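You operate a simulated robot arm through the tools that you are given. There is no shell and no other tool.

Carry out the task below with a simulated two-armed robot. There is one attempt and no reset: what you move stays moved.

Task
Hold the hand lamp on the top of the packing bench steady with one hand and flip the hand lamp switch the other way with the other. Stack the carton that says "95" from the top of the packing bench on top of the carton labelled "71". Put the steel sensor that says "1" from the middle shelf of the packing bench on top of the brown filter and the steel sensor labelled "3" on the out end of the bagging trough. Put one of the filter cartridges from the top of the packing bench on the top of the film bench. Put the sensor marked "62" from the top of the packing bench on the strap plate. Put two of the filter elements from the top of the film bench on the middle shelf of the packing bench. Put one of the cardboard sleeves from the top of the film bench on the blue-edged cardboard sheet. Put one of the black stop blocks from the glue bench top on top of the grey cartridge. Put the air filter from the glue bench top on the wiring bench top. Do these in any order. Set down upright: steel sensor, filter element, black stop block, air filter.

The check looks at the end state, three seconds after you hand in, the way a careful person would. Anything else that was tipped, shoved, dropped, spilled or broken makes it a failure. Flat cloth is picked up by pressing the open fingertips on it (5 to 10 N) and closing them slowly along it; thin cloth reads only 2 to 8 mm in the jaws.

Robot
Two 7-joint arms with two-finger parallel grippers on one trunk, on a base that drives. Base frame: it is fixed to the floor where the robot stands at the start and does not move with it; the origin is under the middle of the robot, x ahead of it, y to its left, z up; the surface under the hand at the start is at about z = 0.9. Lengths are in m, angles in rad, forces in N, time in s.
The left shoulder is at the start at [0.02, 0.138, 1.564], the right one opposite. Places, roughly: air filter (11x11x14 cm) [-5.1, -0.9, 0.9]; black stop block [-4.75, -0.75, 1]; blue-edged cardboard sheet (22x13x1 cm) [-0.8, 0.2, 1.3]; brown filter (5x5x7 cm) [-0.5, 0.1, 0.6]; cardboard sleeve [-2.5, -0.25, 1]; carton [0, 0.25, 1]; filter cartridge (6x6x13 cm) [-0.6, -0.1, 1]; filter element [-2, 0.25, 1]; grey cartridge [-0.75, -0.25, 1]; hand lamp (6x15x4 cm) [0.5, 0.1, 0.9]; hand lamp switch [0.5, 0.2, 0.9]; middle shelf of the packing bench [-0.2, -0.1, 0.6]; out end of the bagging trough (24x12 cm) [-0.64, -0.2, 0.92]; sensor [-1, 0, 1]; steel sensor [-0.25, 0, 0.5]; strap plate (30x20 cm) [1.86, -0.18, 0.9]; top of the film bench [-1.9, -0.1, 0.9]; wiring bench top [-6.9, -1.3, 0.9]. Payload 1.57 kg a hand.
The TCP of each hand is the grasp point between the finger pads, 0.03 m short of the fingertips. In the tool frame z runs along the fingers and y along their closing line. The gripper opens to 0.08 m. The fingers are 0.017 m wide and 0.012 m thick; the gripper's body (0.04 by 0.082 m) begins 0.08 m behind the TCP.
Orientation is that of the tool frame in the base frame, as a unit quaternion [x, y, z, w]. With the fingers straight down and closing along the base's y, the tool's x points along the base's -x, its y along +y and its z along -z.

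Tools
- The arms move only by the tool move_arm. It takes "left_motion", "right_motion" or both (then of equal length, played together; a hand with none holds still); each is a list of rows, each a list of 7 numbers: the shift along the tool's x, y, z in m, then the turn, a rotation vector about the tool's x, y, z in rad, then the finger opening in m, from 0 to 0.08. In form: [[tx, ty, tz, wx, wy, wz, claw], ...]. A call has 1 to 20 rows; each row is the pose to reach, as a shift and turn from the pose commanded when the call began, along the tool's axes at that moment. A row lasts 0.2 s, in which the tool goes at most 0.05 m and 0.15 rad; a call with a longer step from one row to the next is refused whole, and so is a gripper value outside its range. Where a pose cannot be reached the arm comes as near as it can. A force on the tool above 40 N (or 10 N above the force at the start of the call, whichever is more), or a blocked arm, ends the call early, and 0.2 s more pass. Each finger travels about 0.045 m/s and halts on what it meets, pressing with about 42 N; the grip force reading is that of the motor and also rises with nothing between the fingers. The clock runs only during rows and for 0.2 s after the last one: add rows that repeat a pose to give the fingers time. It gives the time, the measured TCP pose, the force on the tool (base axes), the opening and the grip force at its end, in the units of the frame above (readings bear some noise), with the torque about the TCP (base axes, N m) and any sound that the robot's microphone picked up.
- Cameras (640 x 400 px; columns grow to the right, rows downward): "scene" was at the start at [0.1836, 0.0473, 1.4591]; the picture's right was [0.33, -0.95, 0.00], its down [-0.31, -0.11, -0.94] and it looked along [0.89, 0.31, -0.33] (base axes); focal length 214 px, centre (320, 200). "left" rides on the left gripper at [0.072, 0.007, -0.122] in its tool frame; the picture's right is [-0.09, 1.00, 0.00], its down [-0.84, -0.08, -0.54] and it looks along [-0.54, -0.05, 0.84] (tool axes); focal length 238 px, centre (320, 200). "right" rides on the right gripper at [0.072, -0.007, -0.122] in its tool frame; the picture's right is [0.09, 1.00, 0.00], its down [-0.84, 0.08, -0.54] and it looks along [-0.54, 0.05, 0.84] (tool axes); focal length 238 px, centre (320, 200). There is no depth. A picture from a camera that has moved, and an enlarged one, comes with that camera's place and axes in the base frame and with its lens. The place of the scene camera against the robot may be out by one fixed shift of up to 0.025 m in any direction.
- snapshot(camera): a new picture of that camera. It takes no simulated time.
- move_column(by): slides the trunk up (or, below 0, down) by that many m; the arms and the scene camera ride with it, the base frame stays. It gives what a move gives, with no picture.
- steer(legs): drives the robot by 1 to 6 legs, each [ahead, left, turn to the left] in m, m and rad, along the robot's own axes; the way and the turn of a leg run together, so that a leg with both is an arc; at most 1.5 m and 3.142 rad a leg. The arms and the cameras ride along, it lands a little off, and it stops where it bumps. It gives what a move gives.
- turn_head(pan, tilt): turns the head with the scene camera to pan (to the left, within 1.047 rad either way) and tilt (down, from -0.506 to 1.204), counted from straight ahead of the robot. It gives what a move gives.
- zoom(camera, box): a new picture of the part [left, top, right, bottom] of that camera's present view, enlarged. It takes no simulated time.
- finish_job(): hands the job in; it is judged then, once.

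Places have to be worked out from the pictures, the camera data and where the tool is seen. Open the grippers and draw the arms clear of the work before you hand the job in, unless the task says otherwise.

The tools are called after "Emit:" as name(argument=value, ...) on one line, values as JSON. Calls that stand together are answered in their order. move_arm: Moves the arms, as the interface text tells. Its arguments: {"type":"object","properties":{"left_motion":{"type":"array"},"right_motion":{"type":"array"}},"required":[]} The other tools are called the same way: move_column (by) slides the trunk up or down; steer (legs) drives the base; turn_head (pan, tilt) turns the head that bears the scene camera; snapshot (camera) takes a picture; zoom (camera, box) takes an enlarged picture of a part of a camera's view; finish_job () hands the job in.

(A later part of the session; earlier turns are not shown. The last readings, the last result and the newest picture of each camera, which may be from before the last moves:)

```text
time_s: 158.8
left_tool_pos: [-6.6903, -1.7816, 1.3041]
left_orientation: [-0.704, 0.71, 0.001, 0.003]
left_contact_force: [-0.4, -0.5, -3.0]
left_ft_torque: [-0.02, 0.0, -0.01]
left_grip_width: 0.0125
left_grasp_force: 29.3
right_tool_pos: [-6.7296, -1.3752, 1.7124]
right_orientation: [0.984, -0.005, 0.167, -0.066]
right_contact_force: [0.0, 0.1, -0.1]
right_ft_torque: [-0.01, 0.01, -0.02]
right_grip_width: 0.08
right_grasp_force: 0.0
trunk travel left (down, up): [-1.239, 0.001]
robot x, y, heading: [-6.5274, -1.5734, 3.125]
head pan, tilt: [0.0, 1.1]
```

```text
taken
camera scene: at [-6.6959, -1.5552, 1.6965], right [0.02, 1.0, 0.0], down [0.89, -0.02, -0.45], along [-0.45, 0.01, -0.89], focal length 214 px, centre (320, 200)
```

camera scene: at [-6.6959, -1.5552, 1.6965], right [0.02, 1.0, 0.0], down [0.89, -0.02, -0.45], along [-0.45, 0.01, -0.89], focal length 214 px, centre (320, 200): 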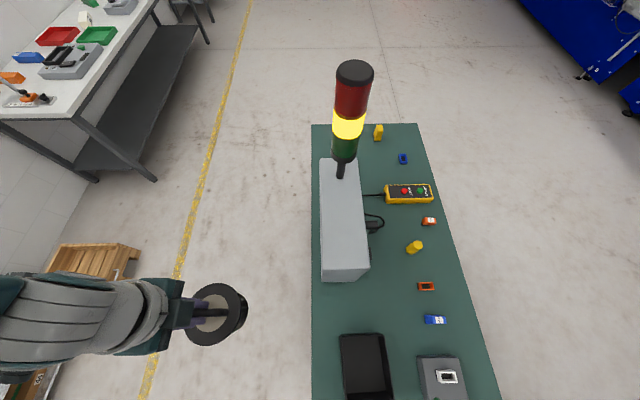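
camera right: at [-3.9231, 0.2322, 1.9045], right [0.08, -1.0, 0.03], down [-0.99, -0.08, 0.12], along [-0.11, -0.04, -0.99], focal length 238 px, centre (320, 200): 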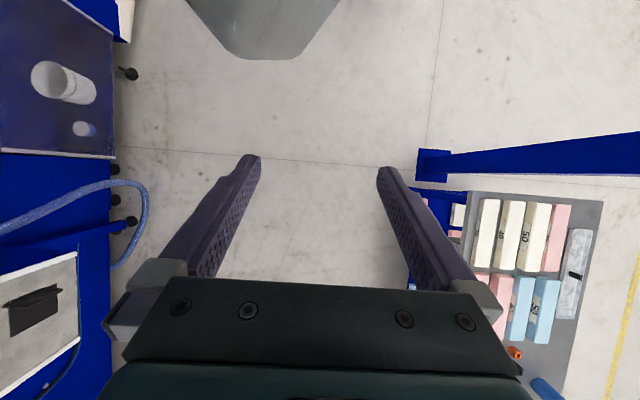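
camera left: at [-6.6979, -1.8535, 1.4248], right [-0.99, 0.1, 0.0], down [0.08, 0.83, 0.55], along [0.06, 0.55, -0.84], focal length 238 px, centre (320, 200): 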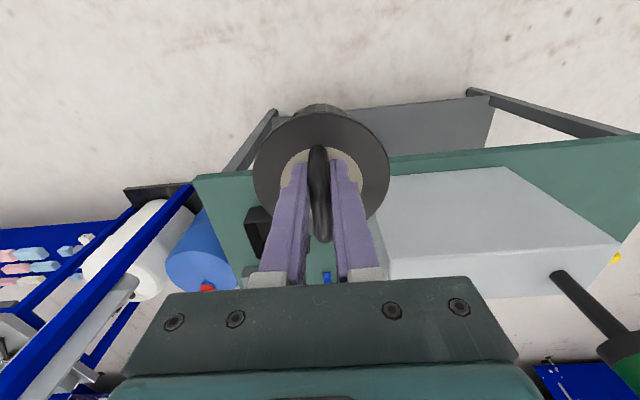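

Cross-checking the hand camera, scene-camera positions appear shifted ≈+0.03 in y; corrected target for the filter is about (−6.69,−1.365). I strafe there and check with the hand camera.

Emit:
steer(legs=[[0.005, -0.416, 0]])

Emit:
snapshot(camera="left")

Emit:
snapshot(camera="scene")

```text
time_s: 161.4
left_tool_pos: [-6.6882, -1.3667, 1.3042]
left_orientation: [-0.706, 0.708, 0.003, 0.004]
left_contact_force: [0.2, -0.1, -2.2]
left_ft_torque: [-0.03, -0.01, -0.02]
left_grip_width: 0.0124
left_grasp_force: 29.7
right_tool_pos: [-6.7289, -0.9604, 1.7132]
right_orientation: [0.984, -0.001, 0.165, -0.066]
right_contact_force: [0.0, 0.5, 0.4]
right_ft_torque: [0.06, -0.01, 0.04]
right_grip_width: 0.0798
right_grasp_force: 0.0
trunk travel left (down, up): [-1.239, 0.001]
robot x, y, heading: [-6.526, -1.1606, 3.13]
head pan, tilt: [0.0, 1.1]
```

```text
taken
camera left: at [-6.6949, -1.4383, 1.4248], right [-1.0, 0.1, 0.0], down [0.08, 0.83, 0.55], along [0.05, 0.55, -0.84], focal length 238 px, centre (320, 200)
```

left: 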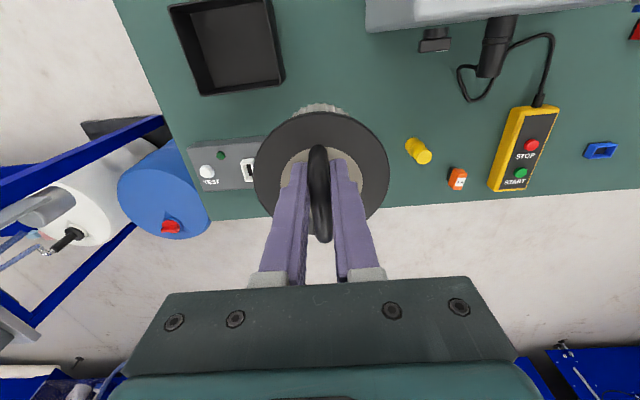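

```text
taken
camera scene: at [-6.6944, -1.1399, 1.6965], right [0.01, 1.0, 0.0], down [0.89, -0.01, -0.45], along [-0.45, 0.01, -0.89], focal length 214 px, centre (320, 200)
```

scene: 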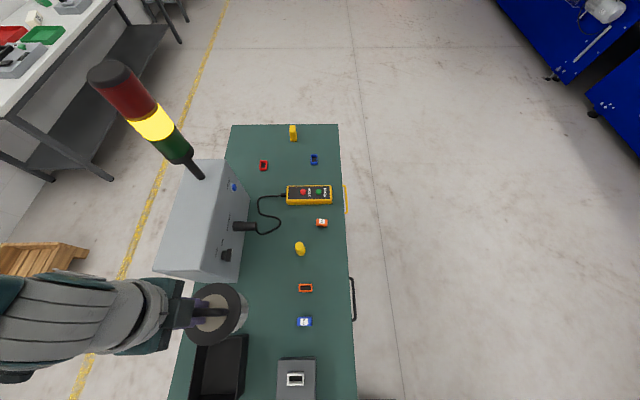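

The spot is clear: tray corner ≈1 cm from the lid edge, so I shift 2 cm toward +y, then lower with the trunk.

Emit:
move_arm(left_motion=[[-0.01, 0.003, 0, 0, 0, 0, 0], [-0.018, 0.005, 0, 0, 0, 0, 0], [-0.018, 0.005, 0, 0, 0, 0, 0]])

Emit:
move_column(by=-0.26)

Emit:
snapshot(camera="scene")

Emit:
snapshot(camera="left")

```text
time_s: 162.2
left_tool_pos: [-6.6933, -1.3473, 1.3029]
left_orientation: [-0.705, 0.709, 0.003, 0.004]
left_contact_force: [-0.3, -0.5, -2.3]
left_ft_torque: [-0.03, 0.02, 0.01]
left_grip_width: 0.0122
left_grasp_force: 29.4
right_tool_pos: [-6.7278, -0.961, 1.7119]
right_orientation: [0.984, -0.002, 0.166, -0.066]
right_contact_force: [-0.9, 1.0, -1.2]
right_ft_torque: [0.01, -0.01, 0.05]
right_grip_width: 0.0801
right_grasp_force: 0.1
trunk travel left (down, up): [-1.239, 0.001]
robot x, y, heading: [-6.527, -1.1559, 3.135]
head pan, tilt: [0.0, 1.1]
```

```text
time_s: 164.8
left_tool_pos: [-6.6931, -1.3485, 1.0438]
left_orientation: [-0.706, 0.708, 0.002, 0.005]
left_contact_force: [0.6, 0.8, -1.4]
left_ft_torque: [-0.06, -0.04, 0.01]
left_grip_width: 0.0123
left_grasp_force: 29.3
right_tool_pos: [-6.7299, -0.9615, 1.4533]
right_orientation: [0.984, -0.003, 0.165, -0.065]
right_contact_force: [-0.4, 0.1, -0.2]
right_ft_torque: [-0.01, 0.01, -0.03]
right_grip_width: 0.0798
right_grasp_force: 0.0
trunk travel left (down, up): [-0.979, 0.261]
robot x, y, heading: [-6.5277, -1.163, 3.129]
head pan, tilt: [0.0, 1.1]
```

```text
taken
camera scene: at [-6.6944, -1.1399, 1.4365], right [0.01, 1.0, 0.0], down [0.89, -0.01, -0.45], along [-0.45, 0.01, -0.89], focal length 214 px, centre (320, 200)
```

scene: 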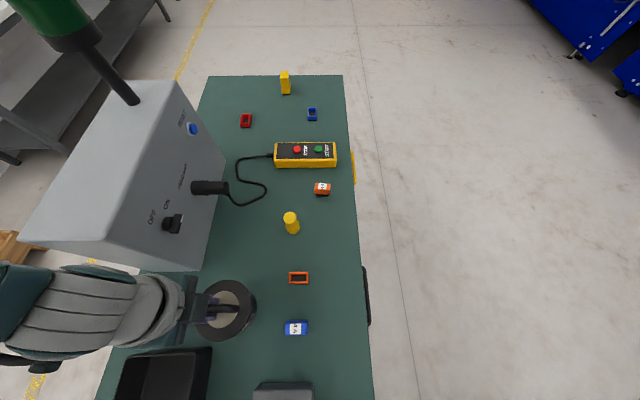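

```text
taken
camera left: at [-6.7003, -1.42, 1.1652], right [-1.0, 0.1, 0.0], down [0.08, 0.83, 0.55], along [0.05, 0.55, -0.84], focal length 238 px, centre (320, 200)
```

left: 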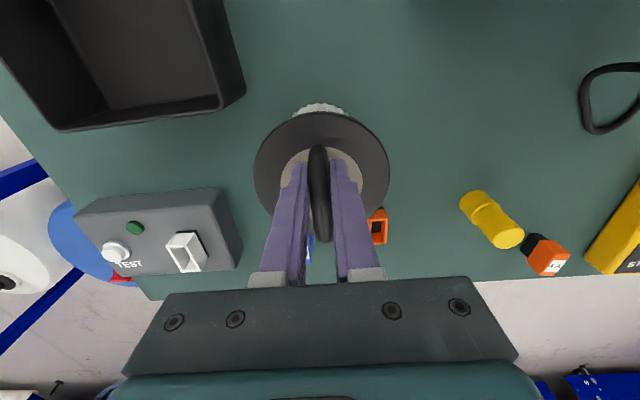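

Clear all round. I lower the last ~2 cm slowly until contact.

Emit:
move_arm(left_motion=[[0, 0, 0.006, 0, 0, 0, 0], [0, 0, 0.012, 0, 0, 0, 0], [0, 0, 0.015, 0, 0, 0, 0], [0, 0, 0.018, 0, 0, 0, 0], [0, 0, 0.02, 0, 0, 0, 0]])

```text
time_s: 166.0
left_tool_pos: [-6.693, -1.3476, 1.0238]
left_orientation: [-0.706, 0.708, 0.002, 0.005]
left_contact_force: [0.2, 0.0, -2.3]
left_ft_torque: [-0.02, 0.02, 0.02]
left_grip_width: 0.0125
left_grasp_force: 29.6
right_tool_pos: [-6.7289, -0.9611, 1.4529]
right_orientation: [0.984, -0.002, 0.166, -0.066]
right_contact_force: [-1.1, -0.5, -0.2]
right_ft_torque: [0.01, 0.0, -0.02]
right_grip_width: 0.0799
right_grasp_force: 0.0
trunk travel left (down, up): [-0.979, 0.261]
robot x, y, heading: [-6.528, -1.1595, 3.128]
head pan, tilt: [0.0, 1.1]
```

Not yet in contact; continue in 2–3 mm steps.

Emit:
move_arm(left_motion=[[0, 0, 0.002, 0, 0, 0, 0], [0, 0, 0.004, 0, 0, 0, 0], [0, 0, 0.006, 0, 0, 0, 0]])

Emit:
snapshot(camera="left")

```text
time_s: 166.6
left_tool_pos: [-6.6928, -1.347, 1.0233]
left_orientation: [-0.707, 0.707, 0.001, 0.006]
left_contact_force: [5.2, -0.9, 39.9]
left_ft_torque: [-0.49, 0.1, -0.05]
left_grip_width: 0.0126
left_grasp_force: 29.5
right_tool_pos: [-6.7289, -0.9608, 1.4516]
right_orientation: [0.984, -0.003, 0.167, -0.064]
right_contact_force: [-0.9, -0.3, 0.4]
right_ft_torque: [-0.01, 0.0, 0.0]
right_grip_width: 0.0799
right_grasp_force: 0.2
trunk travel left (down, up): [-0.979, 0.261]
robot x, y, heading: [-6.5265, -1.159, 3.128]
head pan, tilt: [0.0, 1.1]
stopped in row 2 (left hand): the force on the tool passed its limit at 48 N (the readings are from after the stop); the commanded pose is now the measured one
```

```text
taken
camera left: at [-6.6998, -1.42, 1.144], right [-1.0, 0.09, 0.0], down [0.08, 0.83, 0.55], along [0.05, 0.55, -0.83], focal length 238 px, centre (320, 200)
```

left: 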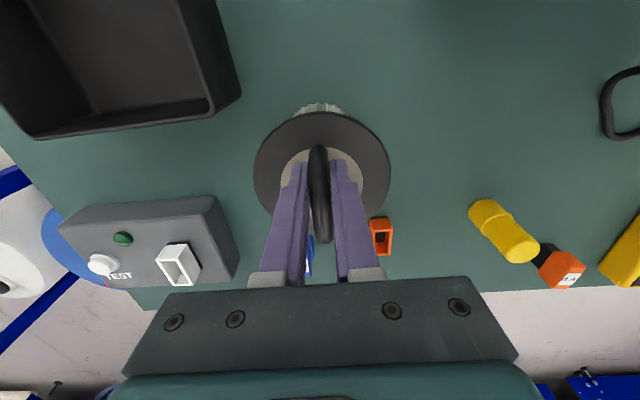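

Contact at TCP z≈1.023. I relieve 1–2 mm, open slowly, and lift the hand away.

Emit:
move_arm(left_motion=[[0, 0, -0.001, 0, 0, 0, 0.0], [0, 0, -0.001, 0, 0, 0, 0.02], [0, 0, -0.001, 0, 0, 0, 0.04], [0, 0, -0.001, 0, 0, 0, 0.05], [0, 0, -0.001, 0, 0, 0, 0.05], [0, 0, -0.001, 0, 0, 0, 0.05]])

Emit:
move_arm(left_motion=[[0, 0, -0.02, 0, 0, 0, 0.05], [0, 0, -0.05, 0, 0, 0, 0.05], [0, 0, -0.08, 0, 0, 0, 0.05]])

Emit:
snapshot(camera="left")

```text
time_s: 167.8
left_tool_pos: [-6.6892, -1.3466, 1.0226]
left_orientation: [-0.706, 0.708, 0.001, 0.008]
left_contact_force: [6.1, -1.4, 36.9]
left_ft_torque: [-0.21, 0.51, 0.09]
left_grip_width: 0.0456
left_grasp_force: 0.1
right_tool_pos: [-6.7297, -0.9613, 1.4528]
right_orientation: [0.984, -0.002, 0.167, -0.064]
right_contact_force: [-0.1, -0.3, 0.2]
right_ft_torque: [-0.01, -0.01, -0.02]
right_grip_width: 0.0802
right_grasp_force: 0.2
trunk travel left (down, up): [-0.979, 0.261]
robot x, y, heading: [-6.5255, -1.1565, 3.127]
head pan, tilt: [0.0, 1.1]
stopped in row 6 (left hand): the force on the tool passed its limit at 70 N (the readings are from after the stop); the commanded pose is now the measured one
```

```text
time_s: 168.6
left_tool_pos: [-6.6901, -1.3469, 1.1035]
left_orientation: [-0.706, 0.708, 0.003, 0.009]
left_contact_force: [0.1, -0.5, -0.4]
left_ft_torque: [-0.01, 0.01, 0.01]
left_grip_width: 0.0498
left_grasp_force: 0.0
right_tool_pos: [-6.7285, -0.9597, 1.4525]
right_orientation: [0.984, -0.002, 0.165, -0.065]
right_contact_force: [0.5, 0.4, -0.1]
right_ft_torque: [0.0, 0.02, 0.01]
right_grip_width: 0.0798
right_grasp_force: 0.1
trunk travel left (down, up): [-0.979, 0.261]
robot x, y, heading: [-6.5268, -1.1618, 3.13]
head pan, tilt: [0.0, 1.1]
```

```text
taken
camera left: at [-6.6979, -1.4198, 1.2247], right [-1.0, 0.09, -0.01], down [0.07, 0.83, 0.55], along [0.06, 0.55, -0.83], focal length 238 px, centre (320, 200)
```

left: 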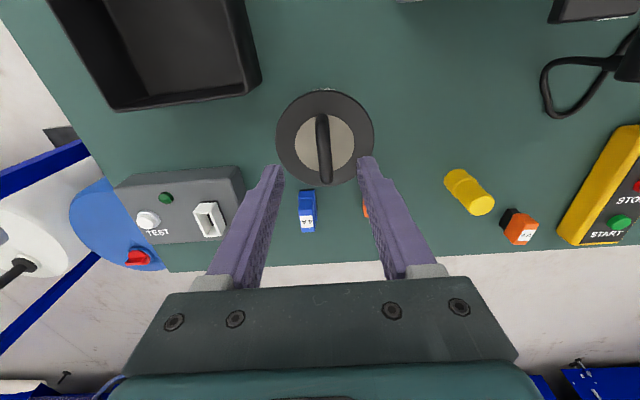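

The air filter stands upright on the wiring bench. I raise, turn the wrist back and go back to the glue bench for a black stop block.

Emit:
move_column(by=0.25)

Emit:
steer(legs=[[0, 0.6, 0], [0, 0, -1.56], [0, -1.0, 0], [0, -0.9, 0], [0.5, 0, 0]])

Emit:
move_arm(left_motion=[[0, 0, 0, 0, 0, -0.14, 0.08], [0, 0, 0, 0, 0, -0.28, 0.08], [0, 0, 0, 0, 0, -0.42, 0.08], [0, 0, 0, 0, 0, -0.56, 0.08], [0, 0, 0, 0, 0, -0.7, 0.08], [0, 0, 0, 0, 0, -0.84, 0.08], [0, 0, 0, 0, 0, -0.98, 0.08], [0, 0, 0, 0, 0, -1.12, 0.08], [0, 0, 0, 0, 0, -1.26, 0.08], [0, 0, 0, 0, 0, -1.4, 0.08], [0, 0, 0, 0, 0, -1.54, 0.08], [0, 0, 0, 0, 0, -1.571, 0.08]])

Emit:
snapshot(camera="left")

Emit:
snapshot(camera="scene")

```text
time_s: 171.2
left_tool_pos: [-6.6916, -1.3468, 1.3537]
left_orientation: [-0.707, 0.708, 0.001, 0.007]
left_contact_force: [1.7, -0.1, 0.6]
left_ft_torque: [0.0, 0.05, 0.02]
left_grip_width: 0.0499
left_grasp_force: 0.0
right_tool_pos: [-6.728, -0.9607, 1.7016]
right_orientation: [0.984, -0.003, 0.166, -0.066]
right_contact_force: [-0.3, 0.5, 0.0]
right_ft_torque: [0.01, 0.01, 0.02]
right_grip_width: 0.0802
right_grasp_force: 0.0
trunk travel left (down, up): [-1.229, 0.011]
robot x, y, heading: [-6.5301, -1.1574, 3.134]
head pan, tilt: [0.0, 1.1]
```

```text
time_s: 190.3
left_tool_pos: [-4.7949, -1.1727, 1.3529]
left_orientation: [0.012, 1.0, -0.004, 0.006]
left_contact_force: [0.2, 0.5, 0.2]
left_ft_torque: [0.0, -0.04, -0.02]
left_grip_width: 0.0503
left_grasp_force: 0.0
right_tool_pos: [-4.407, -1.1424, 1.7027]
right_orientation: [-0.686, 0.705, -0.163, -0.072]
right_contact_force: [-0.2, 0.5, -0.2]
right_ft_torque: [-0.01, 0.0, 0.0]
right_grip_width: 0.0801
right_grasp_force: 0.0
trunk travel left (down, up): [-1.229, 0.011]
robot x, y, heading: [-4.6123, -1.3381, 1.538]
head pan, tilt: [0.0, 1.1]
```

```text
time_s: 192.9
left_tool_pos: [-4.7942, -1.1715, 1.3535]
left_orientation: [-0.699, 0.715, -0.008, 0.001]
left_contact_force: [0.8, 0.4, 0.0]
left_ft_torque: [0.05, -0.02, 0.0]
left_grip_width: 0.08
left_grasp_force: 0.1
right_tool_pos: [-4.4068, -1.1428, 1.7009]
right_orientation: [-0.686, 0.705, -0.163, -0.072]
right_contact_force: [-0.3, -0.3, -0.1]
right_ft_torque: [0.0, 0.01, 0.0]
right_grip_width: 0.08
right_grasp_force: 0.1
trunk travel left (down, up): [-1.229, 0.011]
robot x, y, heading: [-4.6108, -1.3403, 1.533]
head pan, tilt: [0.0, 1.1]
```

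```text
taken
camera left: at [-4.8043, -1.2415, 1.4759], right [-0.99, 0.11, -0.01], down [0.09, 0.84, 0.54], along [0.07, 0.53, -0.84], focal length 238 px, centre (320, 200)
```

left: 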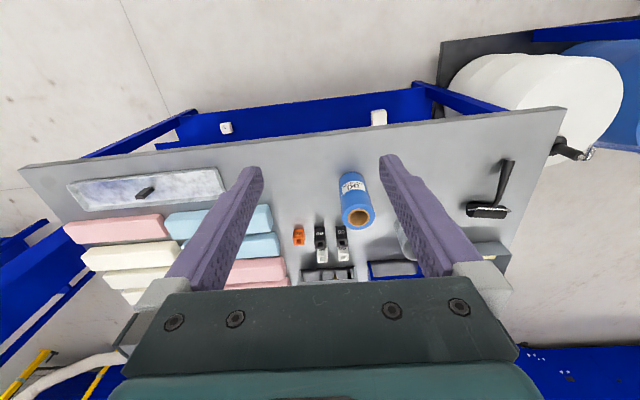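

```text
taken
camera scene: at [-4.6085, -1.1602, 1.6865], right [1.0, -0.04, 0.0], down [-0.03, -0.89, -0.45], along [0.02, 0.45, -0.89], focal length 214 px, centre (320, 200)
```

scene: 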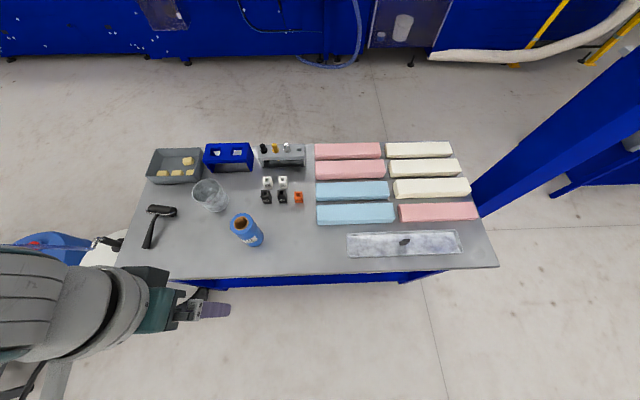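

Block 1 is at about (−4.81,−0.785), block 2 at (−4.747,−0.785). I drive so the hand is above block 1.

Emit:
steer(legs=[[0.385, 0.031, 0.0]])

Emit:
move_column(by=-0.2)

Emit:
snapshot(camera="left")

Emit:
zoom(camera="left", box=[260, 60, 380, 180])

```text
time_s: 195.3
left_tool_pos: [-4.8129, -0.7886, 1.3528]
left_orientation: [-0.699, 0.715, -0.007, 0.002]
left_contact_force: [-0.7, 0.1, -0.1]
left_ft_torque: [0.02, 0.01, 0.02]
left_grip_width: 0.08
left_grasp_force: 0.1
right_tool_pos: [-4.4262, -0.7576, 1.7019]
right_orientation: [-0.687, 0.705, -0.163, -0.072]
right_contact_force: [-0.1, 0.7, -0.1]
right_ft_torque: [0.0, 0.01, 0.0]
right_grip_width: 0.0798
right_grasp_force: 0.1
trunk travel left (down, up): [-1.229, 0.011]
robot x, y, heading: [-4.6305, -0.9552, 1.539]
head pan, tilt: [0.0, 1.1]
```

```text
time_s: 197.5
left_tool_pos: [-4.8133, -0.7882, 1.1532]
left_orientation: [-0.699, 0.715, -0.008, 0.001]
left_contact_force: [0.4, 1.2, -0.1]
left_ft_torque: [-0.01, -0.02, 0.01]
left_grip_width: 0.0801
left_grasp_force: 0.1
right_tool_pos: [-4.4256, -0.7567, 1.5029]
right_orientation: [-0.688, 0.704, -0.163, -0.072]
right_contact_force: [0.9, 0.1, 0.2]
right_ft_torque: [-0.05, -0.01, 0.03]
right_grip_width: 0.08
right_grasp_force: 0.0
trunk travel left (down, up): [-1.029, 0.211]
robot x, y, heading: [-4.6299, -0.9582, 1.538]
head pan, tilt: [0.0, 1.1]
```

```text
taken
camera left: at [-4.8228, -0.8578, 1.2759], right [-0.99, 0.11, -0.01], down [0.09, 0.84, 0.54], along [0.07, 0.53, -0.84], focal length 238 px, centre (320, 200)
```

left: 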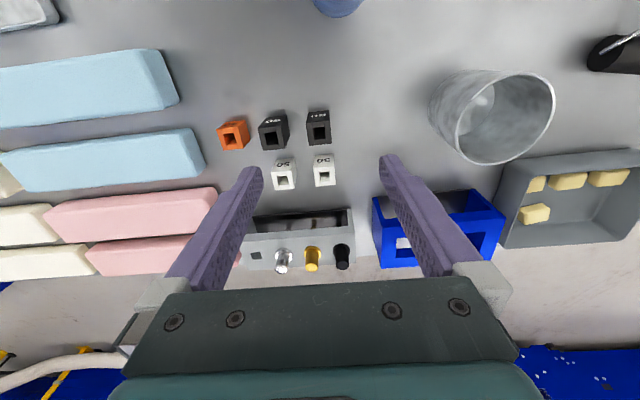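

```text
3.33 times, centred on (320, 120) of left
camera zoom: at [-4.8228, -0.8578, 1.2759], right [-0.99, 0.11, -0.01], down [0.09, 0.84, 0.54], along [0.07, 0.53, -0.84], focal length 794 px, centre (320, 467)
```

zoom: 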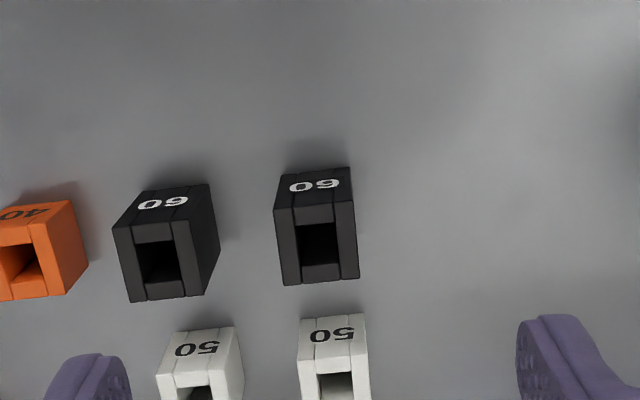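

Block 1: center ≈(−4.807,−0.766), 3×3 cm, top ≈0.966. I align, narrow the jaws to 4.6 cm and lower part-way, then check.

Emit:
move_arm(left_motion=[[-0.011, -0.003, 0, 0, 0, 0, 0.06], [-0.022, -0.006, 0, 0, 0, 0, 0.046], [-0.022, -0.006, 0, 0, 0, 0, 0.046], [-0.022, -0.006, 0, 0, 0, 0, 0.046]])

Emit:
move_column(by=-0.14)

Emit:
snapshot(camera="left")

```text
time_s: 198.5
left_tool_pos: [-4.8066, -0.7652, 1.1542]
left_orientation: [-0.699, 0.715, -0.008, 0.002]
left_contact_force: [-0.5, 0.3, -1.0]
left_ft_torque: [-0.02, 0.03, 0.03]
left_grip_width: 0.0455
left_grasp_force: 0.1
right_tool_pos: [-4.4264, -0.7586, 1.5025]
right_orientation: [-0.687, 0.705, -0.163, -0.072]
right_contact_force: [-0.1, -0.2, -0.2]
right_ft_torque: [-0.02, 0.01, 0.0]
right_grip_width: 0.0801
right_grasp_force: 0.1
trunk travel left (down, up): [-1.029, 0.211]
robot x, y, heading: [-4.6263, -0.9589, 1.534]
head pan, tilt: [0.0, 1.1]
```

```text
time_s: 200.2
left_tool_pos: [-4.8057, -0.766, 1.0132]
left_orientation: [-0.699, 0.715, -0.008, 0.001]
left_contact_force: [-0.1, 0.2, -0.5]
left_ft_torque: [0.01, -0.01, 0.0]
left_grip_width: 0.0459
left_grasp_force: 0.1
right_tool_pos: [-4.4255, -0.7572, 1.362]
right_orientation: [-0.687, 0.705, -0.163, -0.072]
right_contact_force: [0.3, 0.1, -1.0]
right_ft_torque: [-0.01, 0.01, 0.02]
right_grip_width: 0.0799
right_grasp_force: 0.2
trunk travel left (down, up): [-0.889, 0.351]
robot x, y, heading: [-4.6261, -0.9577, 1.538]
head pan, tilt: [0.0, 1.1]
```

```text
taken
camera left: at [-4.8156, -0.8358, 1.1358], right [-0.99, 0.11, -0.01], down [0.09, 0.84, 0.54], along [0.07, 0.53, -0.84], focal length 238 px, centre (320, 200)
```

left: 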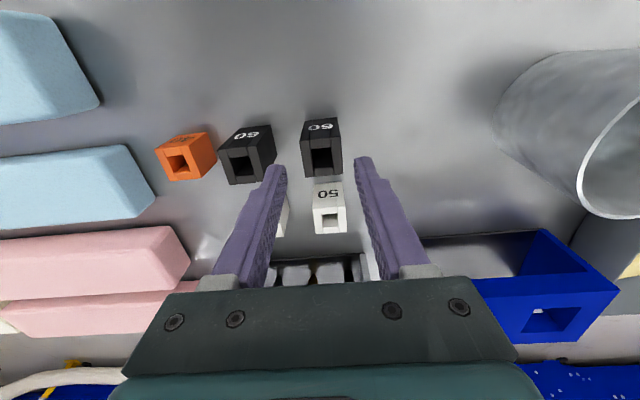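

Aligned. Descend 7 cm and grip.

Emit:
move_arm(left_motion=[[0, 0, 0.03, 0, 0, 0, 0.046], [0, 0, 0.06, 0, 0, 0, 0.046], [0, 0, 0.07, 0, 0, 0, 0.046], [0, 0, 0.07, 0, 0, 0, 0.03], [0, 0, 0.07, 0, 0, 0, 0.015], [0, 0, 0.07, 0, 0, 0, 0.01], [0, 0, 0.07, 0, 0, 0, 0.01], [0, 0, 0.05, 0, 0, 0, 0.01], [0, 0, 0.02, 0, 0, 0, 0.01], [0, 0, 0.0, 0, 0, 0, 0.01]])

Emit:
move_column(by=0.3)

Emit:
snapshot(camera="left")

```text
time_s: 202.3
left_tool_pos: [-4.8058, -0.7655, 1.013]
left_orientation: [-0.699, 0.715, -0.007, 0.001]
left_contact_force: [0.4, -0.1, -0.7]
left_ft_torque: [-0.02, -0.04, 0.0]
left_grip_width: 0.0311
left_grasp_force: 40.0
right_tool_pos: [-4.4255, -0.7562, 1.3624]
right_orientation: [-0.687, 0.704, -0.163, -0.073]
right_contact_force: [0.6, 0.5, 0.3]
right_ft_torque: [0.02, -0.04, 0.0]
right_grip_width: 0.08
right_grasp_force: 0.0
trunk travel left (down, up): [-0.889, 0.351]
robot x, y, heading: [-4.6308, -0.9594, 1.54]
head pan, tilt: [0.0, 1.1]
```

```text
time_s: 205.3
left_tool_pos: [-4.806, -0.766, 1.3132]
left_orientation: [-0.699, 0.715, -0.008, 0.002]
left_contact_force: [0.3, 0.2, 0.1]
left_ft_torque: [0.01, 0.02, 0.0]
left_grip_width: 0.0311
left_grasp_force: 39.9
right_tool_pos: [-4.4258, -0.7582, 1.6616]
right_orientation: [-0.687, 0.705, -0.163, -0.072]
right_contact_force: [0.5, 0.3, -0.6]
right_ft_torque: [0.0, 0.0, 0.02]
right_grip_width: 0.0798
right_grasp_force: 0.0
trunk travel left (down, up): [-1.189, 0.051]
robot x, y, heading: [-4.6303, -0.9585, 1.539]
head pan, tilt: [0.0, 1.1]
```

```text
taken
camera left: at [-4.816, -0.836, 1.4353], right [-0.99, 0.11, -0.01], down [0.09, 0.84, 0.54], along [0.07, 0.53, -0.84], focal length 238 px, centre (320, 200)
```

left: 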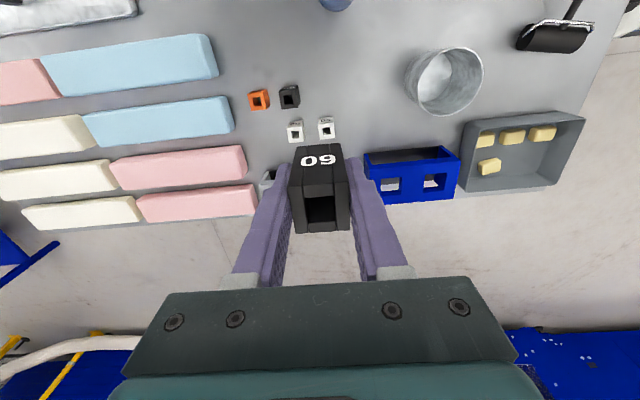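

Block is held. Now I drive around the post back toward the packing bench on its −y side, keeping heading π/2.

Emit:
steer(legs=[[-0.65, 0, 0.03], [0, -1.45, 0], [0, -1.4, 0], [0, -1.2, 0]])

Emit:
snapshot(camera="scene")

```text
time_s: 228.0
left_tool_pos: [-0.8025, -1.4655, 1.3135]
left_orientation: [0.715, -0.699, 0.008, -0.002]
left_contact_force: [0.3, 0.0, -0.6]
left_ft_torque: [0.02, 0.01, 0.02]
left_grip_width: 0.0307
left_grasp_force: 40.0
right_tool_pos: [-0.4224, -1.4418, 1.6621]
right_orientation: [0.702, -0.689, 0.164, 0.069]
right_contact_force: [0.0, -0.3, 0.4]
right_ft_torque: [0.02, -0.02, -0.02]
right_grip_width: 0.0797
right_grasp_force: 0.1
trunk travel left (down, up): [-1.189, 0.051]
robot x, y, heading: [-0.6153, -1.6487, 1.583]
head pan, tilt: [0.0, 1.1]
```

```text
taken
camera scene: at [-0.6222, -1.4672, 1.6465], right [1.0, 0.01, 0.0], down [0.01, -0.89, -0.45], along [-0.01, 0.45, -0.89], focal length 214 px, centre (320, 200)
```

scene: 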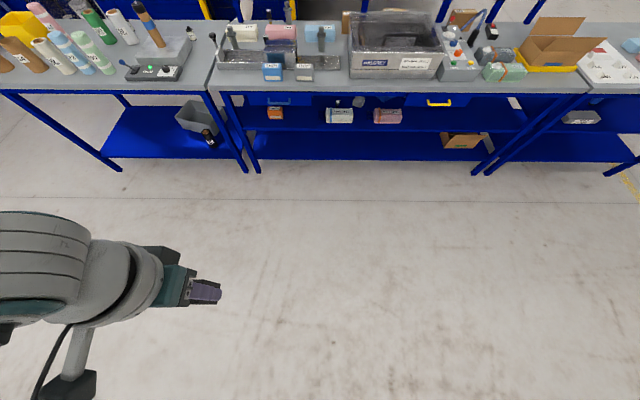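

I can see the packing bench and its middle shelf from this side; zoom in.

Emit:
zoom(camera="scene", box=[200, 20, 360, 120])

Emit:
turn_head(pan=0.0, tilt=0.6)

Emit:
zoom(camera="scene", box=[220, 100, 540, 300])

```text
4.00 times, centred on (280, 70) of scene
camera zoom: at [-0.6222, -1.4672, 1.6465], right [1.0, 0.01, 0.0], down [0.01, -0.89, -0.45], along [-0.01, 0.45, -0.89], focal length 858 px, centre (480, 720)
```

zoom: 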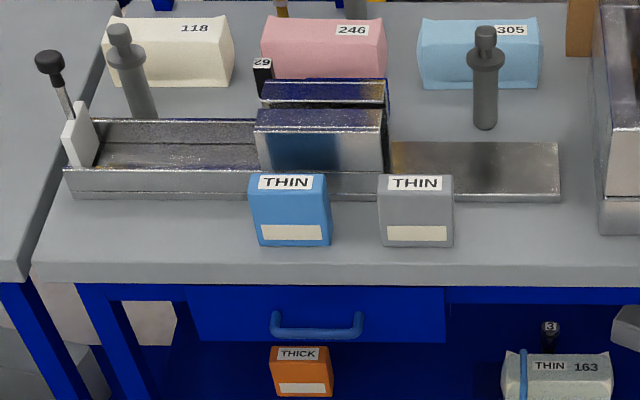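

```text
time_s: 228.9
left_tool_pos: [-0.802, -1.4652, 1.3133]
left_orientation: [0.715, -0.699, 0.009, -0.002]
left_contact_force: [0.3, -0.7, -0.3]
left_ft_torque: [-0.03, 0.03, 0.0]
left_grip_width: 0.031
left_grasp_force: 39.7
right_tool_pos: [-0.4238, -1.4408, 1.6629]
right_orientation: [0.703, -0.689, 0.166, 0.068]
right_contact_force: [-0.2, 0.1, 0.1]
right_ft_torque: [-0.02, -0.01, -0.03]
right_grip_width: 0.0802
right_grasp_force: 0.1
trunk travel left (down, up): [-1.189, 0.051]
robot x, y, heading: [-0.6156, -1.6486, 1.583]
head pan, tilt: [0.0, 0.6]
```

```text
2.00 times, centred on (380, 200) of scene
camera zoom: at [-0.6225, -1.442, 1.685], right [1.0, 0.01, 0.0], down [0.01, -0.57, -0.82], along [-0.01, 0.82, -0.57], focal length 429 px, centre (200, 200)
```

zoom: 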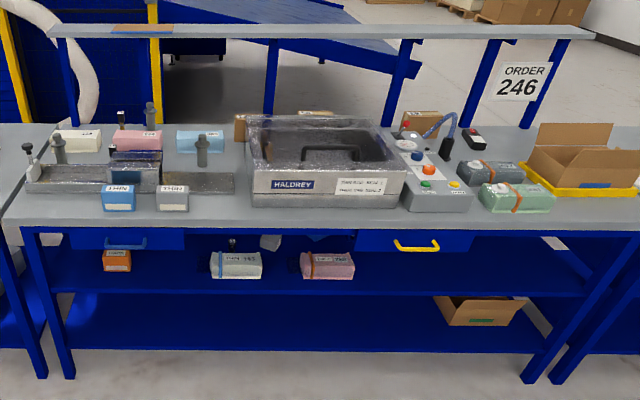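

The grey "THIN" box (≈(−0.73,−0.35)) is the grey cartridge; the flat plate right of the trough is the out end. I move in so the hand camera sees the grey cartridge.

Emit:
steer(legs=[[0.85, -0.06, 0]])

Emit:
snapshot(camera="left")

Emit:
turn_head(pan=0.0, tilt=1.1)

Emit:
snapshot(camera="scene")

```text
time_s: 233.5
left_tool_pos: [-0.7656, -0.5934, 1.3137]
left_orientation: [0.723, -0.691, 0.008, -0.002]
left_contact_force: [0.5, 0.2, 0.6]
left_ft_torque: [-0.02, 0.01, -0.01]
left_grip_width: 0.0309
left_grasp_force: 39.6
right_tool_pos: [-0.388, -0.5587, 1.6623]
right_orientation: [0.71, -0.681, 0.166, 0.067]
right_contact_force: [0.1, -1.0, 0.3]
right_ft_torque: [0.01, -0.01, 0.04]
right_grip_width: 0.0799
right_grasp_force: 0.1
trunk travel left (down, up): [-1.189, 0.051]
robot x, y, heading: [-0.575, -0.7687, 1.605]
head pan, tilt: [0.0, 0.6]
```

```text
taken
camera left: at [-0.7714, -0.6627, 1.4354], right [-1.0, 0.05, -0.01], down [0.03, 0.84, 0.54], along [0.04, 0.53, -0.84], focal length 238 px, centre (320, 200)
```

left: 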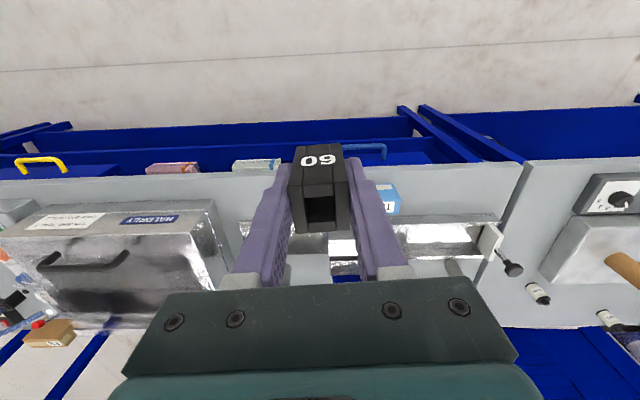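

```text
time_s: 234.5
left_tool_pos: [-0.7669, -0.5925, 1.313]
left_orientation: [0.723, -0.691, 0.008, -0.002]
left_contact_force: [0.5, -0.2, -0.7]
left_ft_torque: [-0.03, -0.01, -0.05]
left_grip_width: 0.0309
left_grasp_force: 39.7
right_tool_pos: [-0.3877, -0.5582, 1.6613]
right_orientation: [0.71, -0.681, 0.165, 0.066]
right_contact_force: [-0.4, -0.2, -0.5]
right_ft_torque: [0.02, -0.02, -0.04]
right_grip_width: 0.0799
right_grasp_force: 0.1
trunk travel left (down, up): [-1.189, 0.051]
robot x, y, heading: [-0.5745, -0.7661, 1.608]
head pan, tilt: [0.0, 1.1]
```

```text
taken
camera scene: at [-0.586, -0.5894, 1.6466], right [1.0, 0.04, 0.0], down [0.03, -0.89, -0.45], along [-0.02, 0.45, -0.89], focal length 214 px, centre (320, 200)
```

scene: 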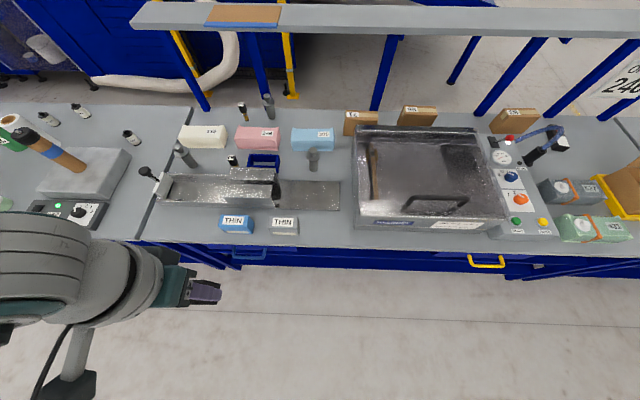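

I zoom on the grey cartridge.

Emit:
zoom(camera="scene", box=[140, 90, 380, 250])

```text
2.50 times, centred on (260, 170) of scene
camera zoom: at [-0.586, -0.5894, 1.6466], right [1.0, 0.04, 0.0], down [0.03, -0.89, -0.45], along [-0.02, 0.45, -0.89], focal length 536 px, centre (470, 275)
```

zoom: 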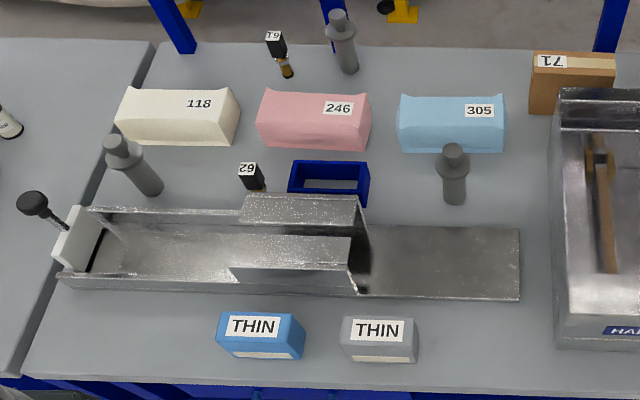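

The grey cartridge top center is about (−0.72,−0.355), ~10×4 cm top. I straighten the heading and go nearer.

Emit:
steer(legs=[[0, 0, -0.037], [0.16, -0.04, 0]])

Emit:
move_column(by=-0.15)

Emit:
snapshot(camera="left")

```text
time_s: 236.3
left_tool_pos: [-0.7201, -0.4266, 1.3133]
left_orientation: [0.711, -0.704, 0.007, -0.003]
left_contact_force: [0.2, -0.1, -0.5]
left_ft_torque: [-0.03, 0.02, 0.03]
left_grip_width: 0.0309
left_grasp_force: 39.6
right_tool_pos: [-0.3397, -0.4052, 1.6616]
right_orientation: [0.698, -0.694, 0.164, 0.07]
right_contact_force: [0.4, -0.7, -0.2]
right_ft_torque: [0.0, 0.02, -0.02]
right_grip_width: 0.08
right_grasp_force: 0.0
trunk travel left (down, up): [-1.189, 0.051]
robot x, y, heading: [-0.5359, -0.6086, 1.57]
head pan, tilt: [0.0, 1.1]
```

```text
time_s: 238.0
left_tool_pos: [-0.7209, -0.4266, 1.163]
left_orientation: [0.71, -0.704, 0.007, -0.002]
left_contact_force: [-0.7, 0.1, -0.5]
left_ft_torque: [0.06, 0.01, 0.03]
left_grip_width: 0.0311
left_grasp_force: 39.5
right_tool_pos: [-0.3407, -0.4054, 1.512]
right_orientation: [0.698, -0.694, 0.163, 0.069]
right_contact_force: [0.7, 0.1, 0.0]
right_ft_torque: [0.0, 0.0, 0.0]
right_grip_width: 0.0798
right_grasp_force: 0.1
trunk travel left (down, up): [-1.039, 0.201]
robot x, y, heading: [-0.5353, -0.6115, 1.572]
head pan, tilt: [0.0, 1.1]
```

```text
taken
camera left: at [-0.7278, -0.4955, 1.2854], right [-1.0, 0.08, -0.01], down [0.06, 0.84, 0.54], along [0.06, 0.53, -0.84], focal length 238 px, centre (320, 200)
```

left: 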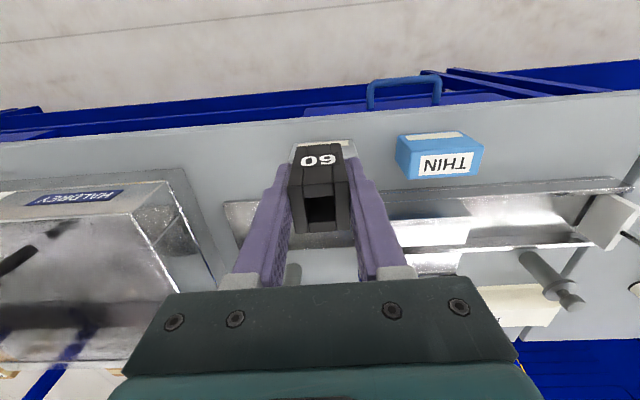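

The held block hides the cartridge; I shift the hand 9 cm sideways to see it.

Emit:
move_arm(left_motion=[[0, -0.045, 0, 0, 0, 0, 0], [0, -0.08, 0, 0, 0, 0, 0], [0, -0.08, 0, 0, 0, 0, 0]])

Emit:
snapshot(camera="left")

Emit:
zoom(camera="left", box=[340, 110, 440, 190])

```text
time_s: 238.8
left_tool_pos: [-0.6393, -0.4231, 1.1632]
left_orientation: [0.71, -0.704, 0.007, -0.001]
left_contact_force: [-0.4, 0.3, 0.4]
left_ft_torque: [0.0, 0.0, 0.01]
left_grip_width: 0.0306
left_grasp_force: 39.7
right_tool_pos: [-0.3392, -0.4057, 1.5122]
right_orientation: [0.698, -0.694, 0.164, 0.07]
right_contact_force: [1.0, 0.1, -0.3]
right_ft_torque: [-0.03, -0.03, 0.01]
right_grip_width: 0.0802
right_grasp_force: 0.0
trunk travel left (down, up): [-1.039, 0.201]
robot x, y, heading: [-0.5324, -0.609, 1.571]
head pan, tilt: [0.0, 1.1]
```

```text
taken
camera left: at [-0.6479, -0.4943, 1.2856], right [-1.0, 0.08, -0.01], down [0.06, 0.84, 0.54], along [0.06, 0.53, -0.84], focal length 238 px, centre (320, 200)
```

left: 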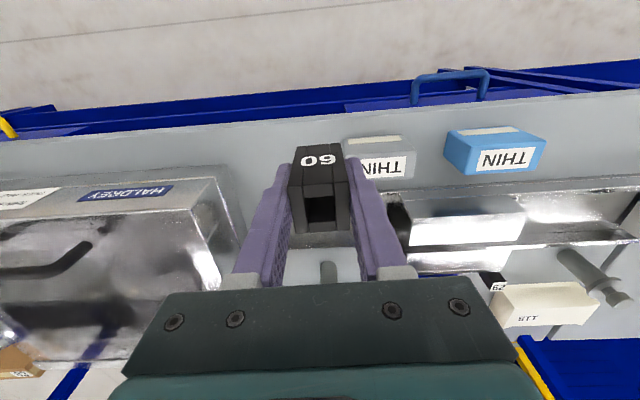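

```text
5.00 times, centred on (390, 150) of left
camera zoom: at [-0.6479, -0.4943, 1.2856], right [-1.0, 0.08, -0.01], down [0.06, 0.84, 0.54], along [0.06, 0.53, -0.84], focal length 1192 px, centre (-30, 450)
```

zoom: 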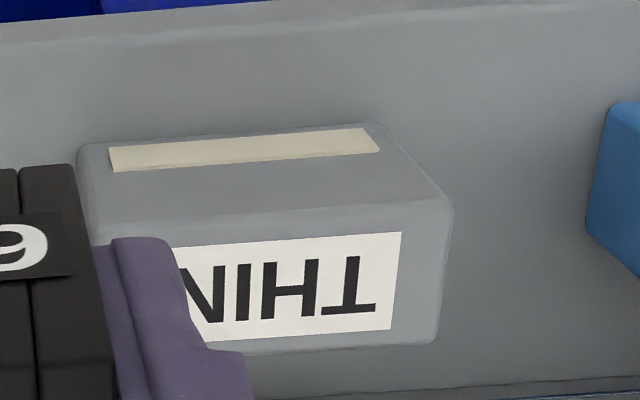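

Grey cartridge top: center ≈(−0.714,−0.345), z≈0.973, 9.6×4.2 cm. I shift the hand back sideways and drive forward 7.8 cm to be above it.

Emit:
move_arm(left_motion=[[0, 0.04, 0, 0, 0, 0, 0], [0, 0.074, 0, 0, 0, 0, 0], [0, 0.074, 0, 0, 0, 0, 0]])

Emit:
steer(legs=[[0.078, 0, 0]])

Emit:
snapshot(camera="left")

```text
time_s: 239.6
left_tool_pos: [-0.7154, -0.4267, 1.1634]
left_orientation: [0.71, -0.704, 0.009, -0.002]
left_contact_force: [-1.0, -0.7, -0.5]
left_ft_torque: [-0.03, 0.0, -0.01]
left_grip_width: 0.0309
left_grasp_force: 39.8
right_tool_pos: [-0.3404, -0.4043, 1.5118]
right_orientation: [0.699, -0.693, 0.164, 0.069]
right_contact_force: [-0.6, 0.2, 0.5]
right_ft_torque: [0.01, -0.02, 0.0]
right_grip_width: 0.08
right_grasp_force: 0.1
trunk travel left (down, up): [-1.039, 0.201]
robot x, y, heading: [-0.5327, -0.61, 1.567]
head pan, tilt: [0.0, 1.1]
```

```text
time_s: 240.7
left_tool_pos: [-0.7169, -0.3489, 1.1618]
left_orientation: [0.71, -0.704, 0.008, -0.003]
left_contact_force: [-0.2, 0.4, -1.1]
left_ft_torque: [0.0, -0.01, -0.01]
left_grip_width: 0.0312
left_grasp_force: 40.2
right_tool_pos: [-0.3401, -0.3284, 1.5127]
right_orientation: [0.698, -0.694, 0.164, 0.071]
right_contact_force: [1.0, 0.1, 0.0]
right_ft_torque: [0.03, -0.03, 0.02]
right_grip_width: 0.0802
right_grasp_force: 0.0
trunk travel left (down, up): [-1.039, 0.201]
robot x, y, heading: [-0.5348, -0.5322, 1.57]
head pan, tilt: [0.0, 1.1]
```

```text
taken
camera left: at [-0.7231, -0.4189, 1.2848], right [-1.0, 0.08, -0.01], down [0.06, 0.84, 0.54], along [0.06, 0.53, -0.84], focal length 238 px, centre (320, 200)
```

left: 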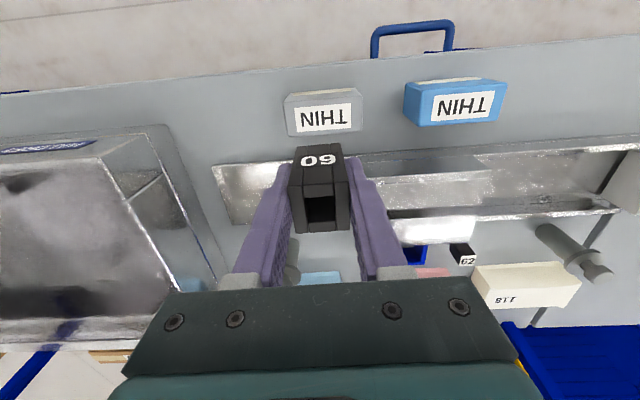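

Aligned above the cartridge. I lower with the trunk to ~1.5 cm above contact, then creep down.

Emit:
move_column(by=-0.13)

Emit:
snapshot(camera="left")

Emit:
turn_head(pan=0.6, tilt=1.2)

Emit:
snapshot(camera="scene")

```text
time_s: 242.3
left_tool_pos: [-0.7159, -0.3494, 1.0317]
left_orientation: [0.71, -0.704, 0.008, -0.002]
left_contact_force: [-1.2, -0.5, -0.6]
left_ft_torque: [-0.01, 0.02, 0.0]
left_grip_width: 0.0311
left_grasp_force: 39.9
right_tool_pos: [-0.3399, -0.3281, 1.383]
right_orientation: [0.698, -0.694, 0.164, 0.07]
right_contact_force: [-0.1, -0.2, -0.5]
right_ft_torque: [-0.03, 0.01, 0.0]
right_grip_width: 0.08
right_grasp_force: 0.0
trunk travel left (down, up): [-0.909, 0.331]
robot x, y, heading: [-0.5341, -0.5312, 1.572]
head pan, tilt: [0.0, 1.1]
```

```text
taken
camera left: at [-0.7231, -0.4189, 1.1549], right [-1.0, 0.08, -0.01], down [0.06, 0.84, 0.54], along [0.06, 0.53, -0.84], focal length 238 px, centre (320, 200)
```

left: 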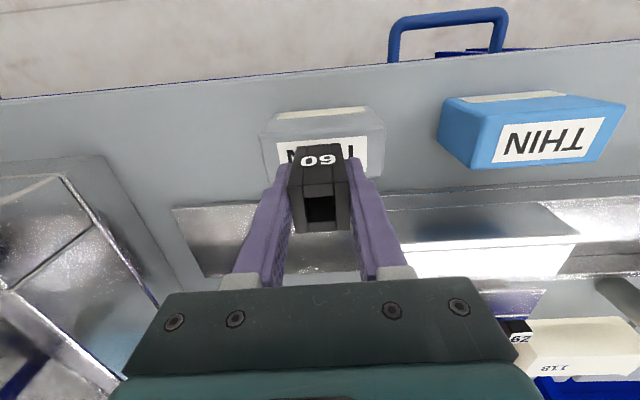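

```text
time_s: 243.3
left_tool_pos: [-0.7147, -0.3493, 1.0326]
left_orientation: [0.71, -0.704, 0.008, -0.002]
left_contact_force: [0.8, -0.4, -0.4]
left_ft_torque: [-0.01, -0.01, 0.0]
left_grip_width: 0.031
left_grasp_force: 40.0
right_tool_pos: [-0.3403, -0.3277, 1.3813]
right_orientation: [0.698, -0.693, 0.165, 0.07]
right_contact_force: [0.1, 0.1, -0.1]
right_ft_torque: [-0.01, 0.02, 0.03]
right_grip_width: 0.0801
right_grasp_force: 0.1
trunk travel left (down, up): [-0.909, 0.331]
robot x, y, heading: [-0.5371, -0.5359, 1.569]
head pan, tilt: [0.6, 1.201]
```

```text
taken
camera scene: at [-0.5719, -0.369, 1.3605], right [0.83, 0.56, 0.0], down [0.53, -0.77, -0.36], along [-0.2, 0.3, -0.93], focal length 214 px, centre (320, 200)
```

scene: 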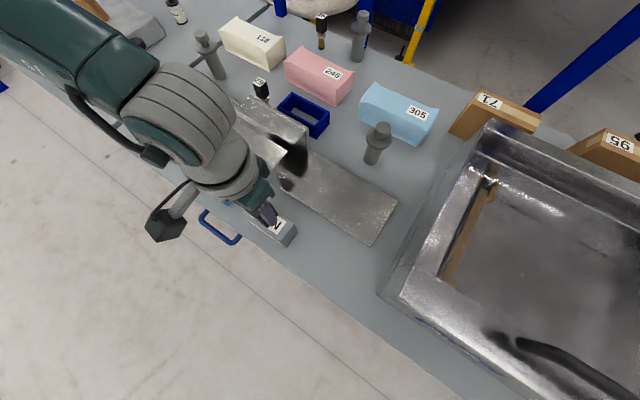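

Block is centered over the cartridge (≈5–6 mm margin front and back). Creep down.

Emit:
move_arm(left_motion=[[0, 0, 0.005, 0, 0, 0, 0], [0, 0, 0.01, 0, 0, 0, 0], [0, 0, 0.012, 0, 0, 0, 0], [0, 0, 0.014, 0, 0, 0, 0]])

Emit:
snapshot(camera="left")

```text
time_s: 244.3
left_tool_pos: [-0.7141, -0.349, 1.0194]
left_orientation: [0.711, -0.704, 0.008, -0.002]
left_contact_force: [-0.3, -1.0, 1.5]
left_ft_torque: [-0.01, 0.04, 0.02]
left_grip_width: 0.0309
left_grasp_force: 40.0
right_tool_pos: [-0.3393, -0.3282, 1.3825]
right_orientation: [0.698, -0.694, 0.164, 0.069]
right_contact_force: [0.2, 0.2, 0.0]
right_ft_torque: [0.02, 0.01, 0.03]
right_grip_width: 0.08
right_grasp_force: 0.0
trunk travel left (down, up): [-0.909, 0.331]
robot x, y, heading: [-0.5345, -0.528, 1.571]
head pan, tilt: [0.6, 1.201]
```

```text
taken
camera left: at [-0.723, -0.4188, 1.1409], right [-1.0, 0.08, -0.01], down [0.06, 0.84, 0.54], along [0.06, 0.53, -0.84], focal length 238 px, centre (320, 200)
```

left: 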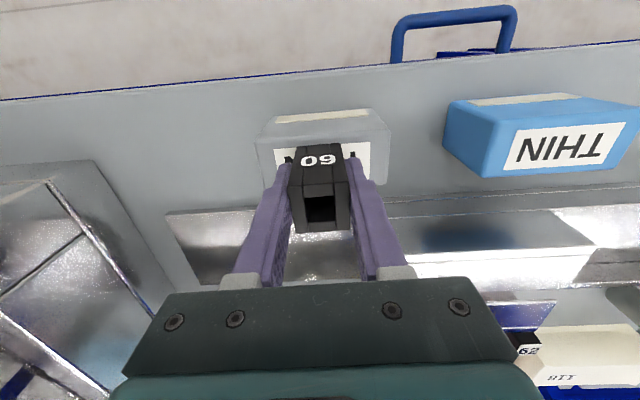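

Possibly just touching (+1.5 N). One more millimetre or two.

Emit:
move_arm(left_motion=[[0, 0, 0.001, 0, 0, 0, 0], [0, 0, 0.0015, 0, 0, 0, 0]])

```text
time_s: 244.9
left_tool_pos: [-0.7168, -0.3484, 1.0179]
left_orientation: [0.71, -0.704, 0.008, -0.002]
left_contact_force: [0.5, -4.8, 31.5]
left_ft_torque: [-0.16, 0.33, 0.01]
left_grip_width: 0.0311
left_grasp_force: 40.2
right_tool_pos: [-0.3412, -0.3274, 1.3817]
right_orientation: [0.698, -0.694, 0.163, 0.071]
right_contact_force: [0.4, -0.2, 0.2]
right_ft_torque: [0.0, -0.02, 0.0]
right_grip_width: 0.0802
right_grasp_force: 0.1
trunk travel left (down, up): [-0.909, 0.331]
robot x, y, heading: [-0.5375, -0.5333, 1.57]
head pan, tilt: [0.6, 1.201]
```

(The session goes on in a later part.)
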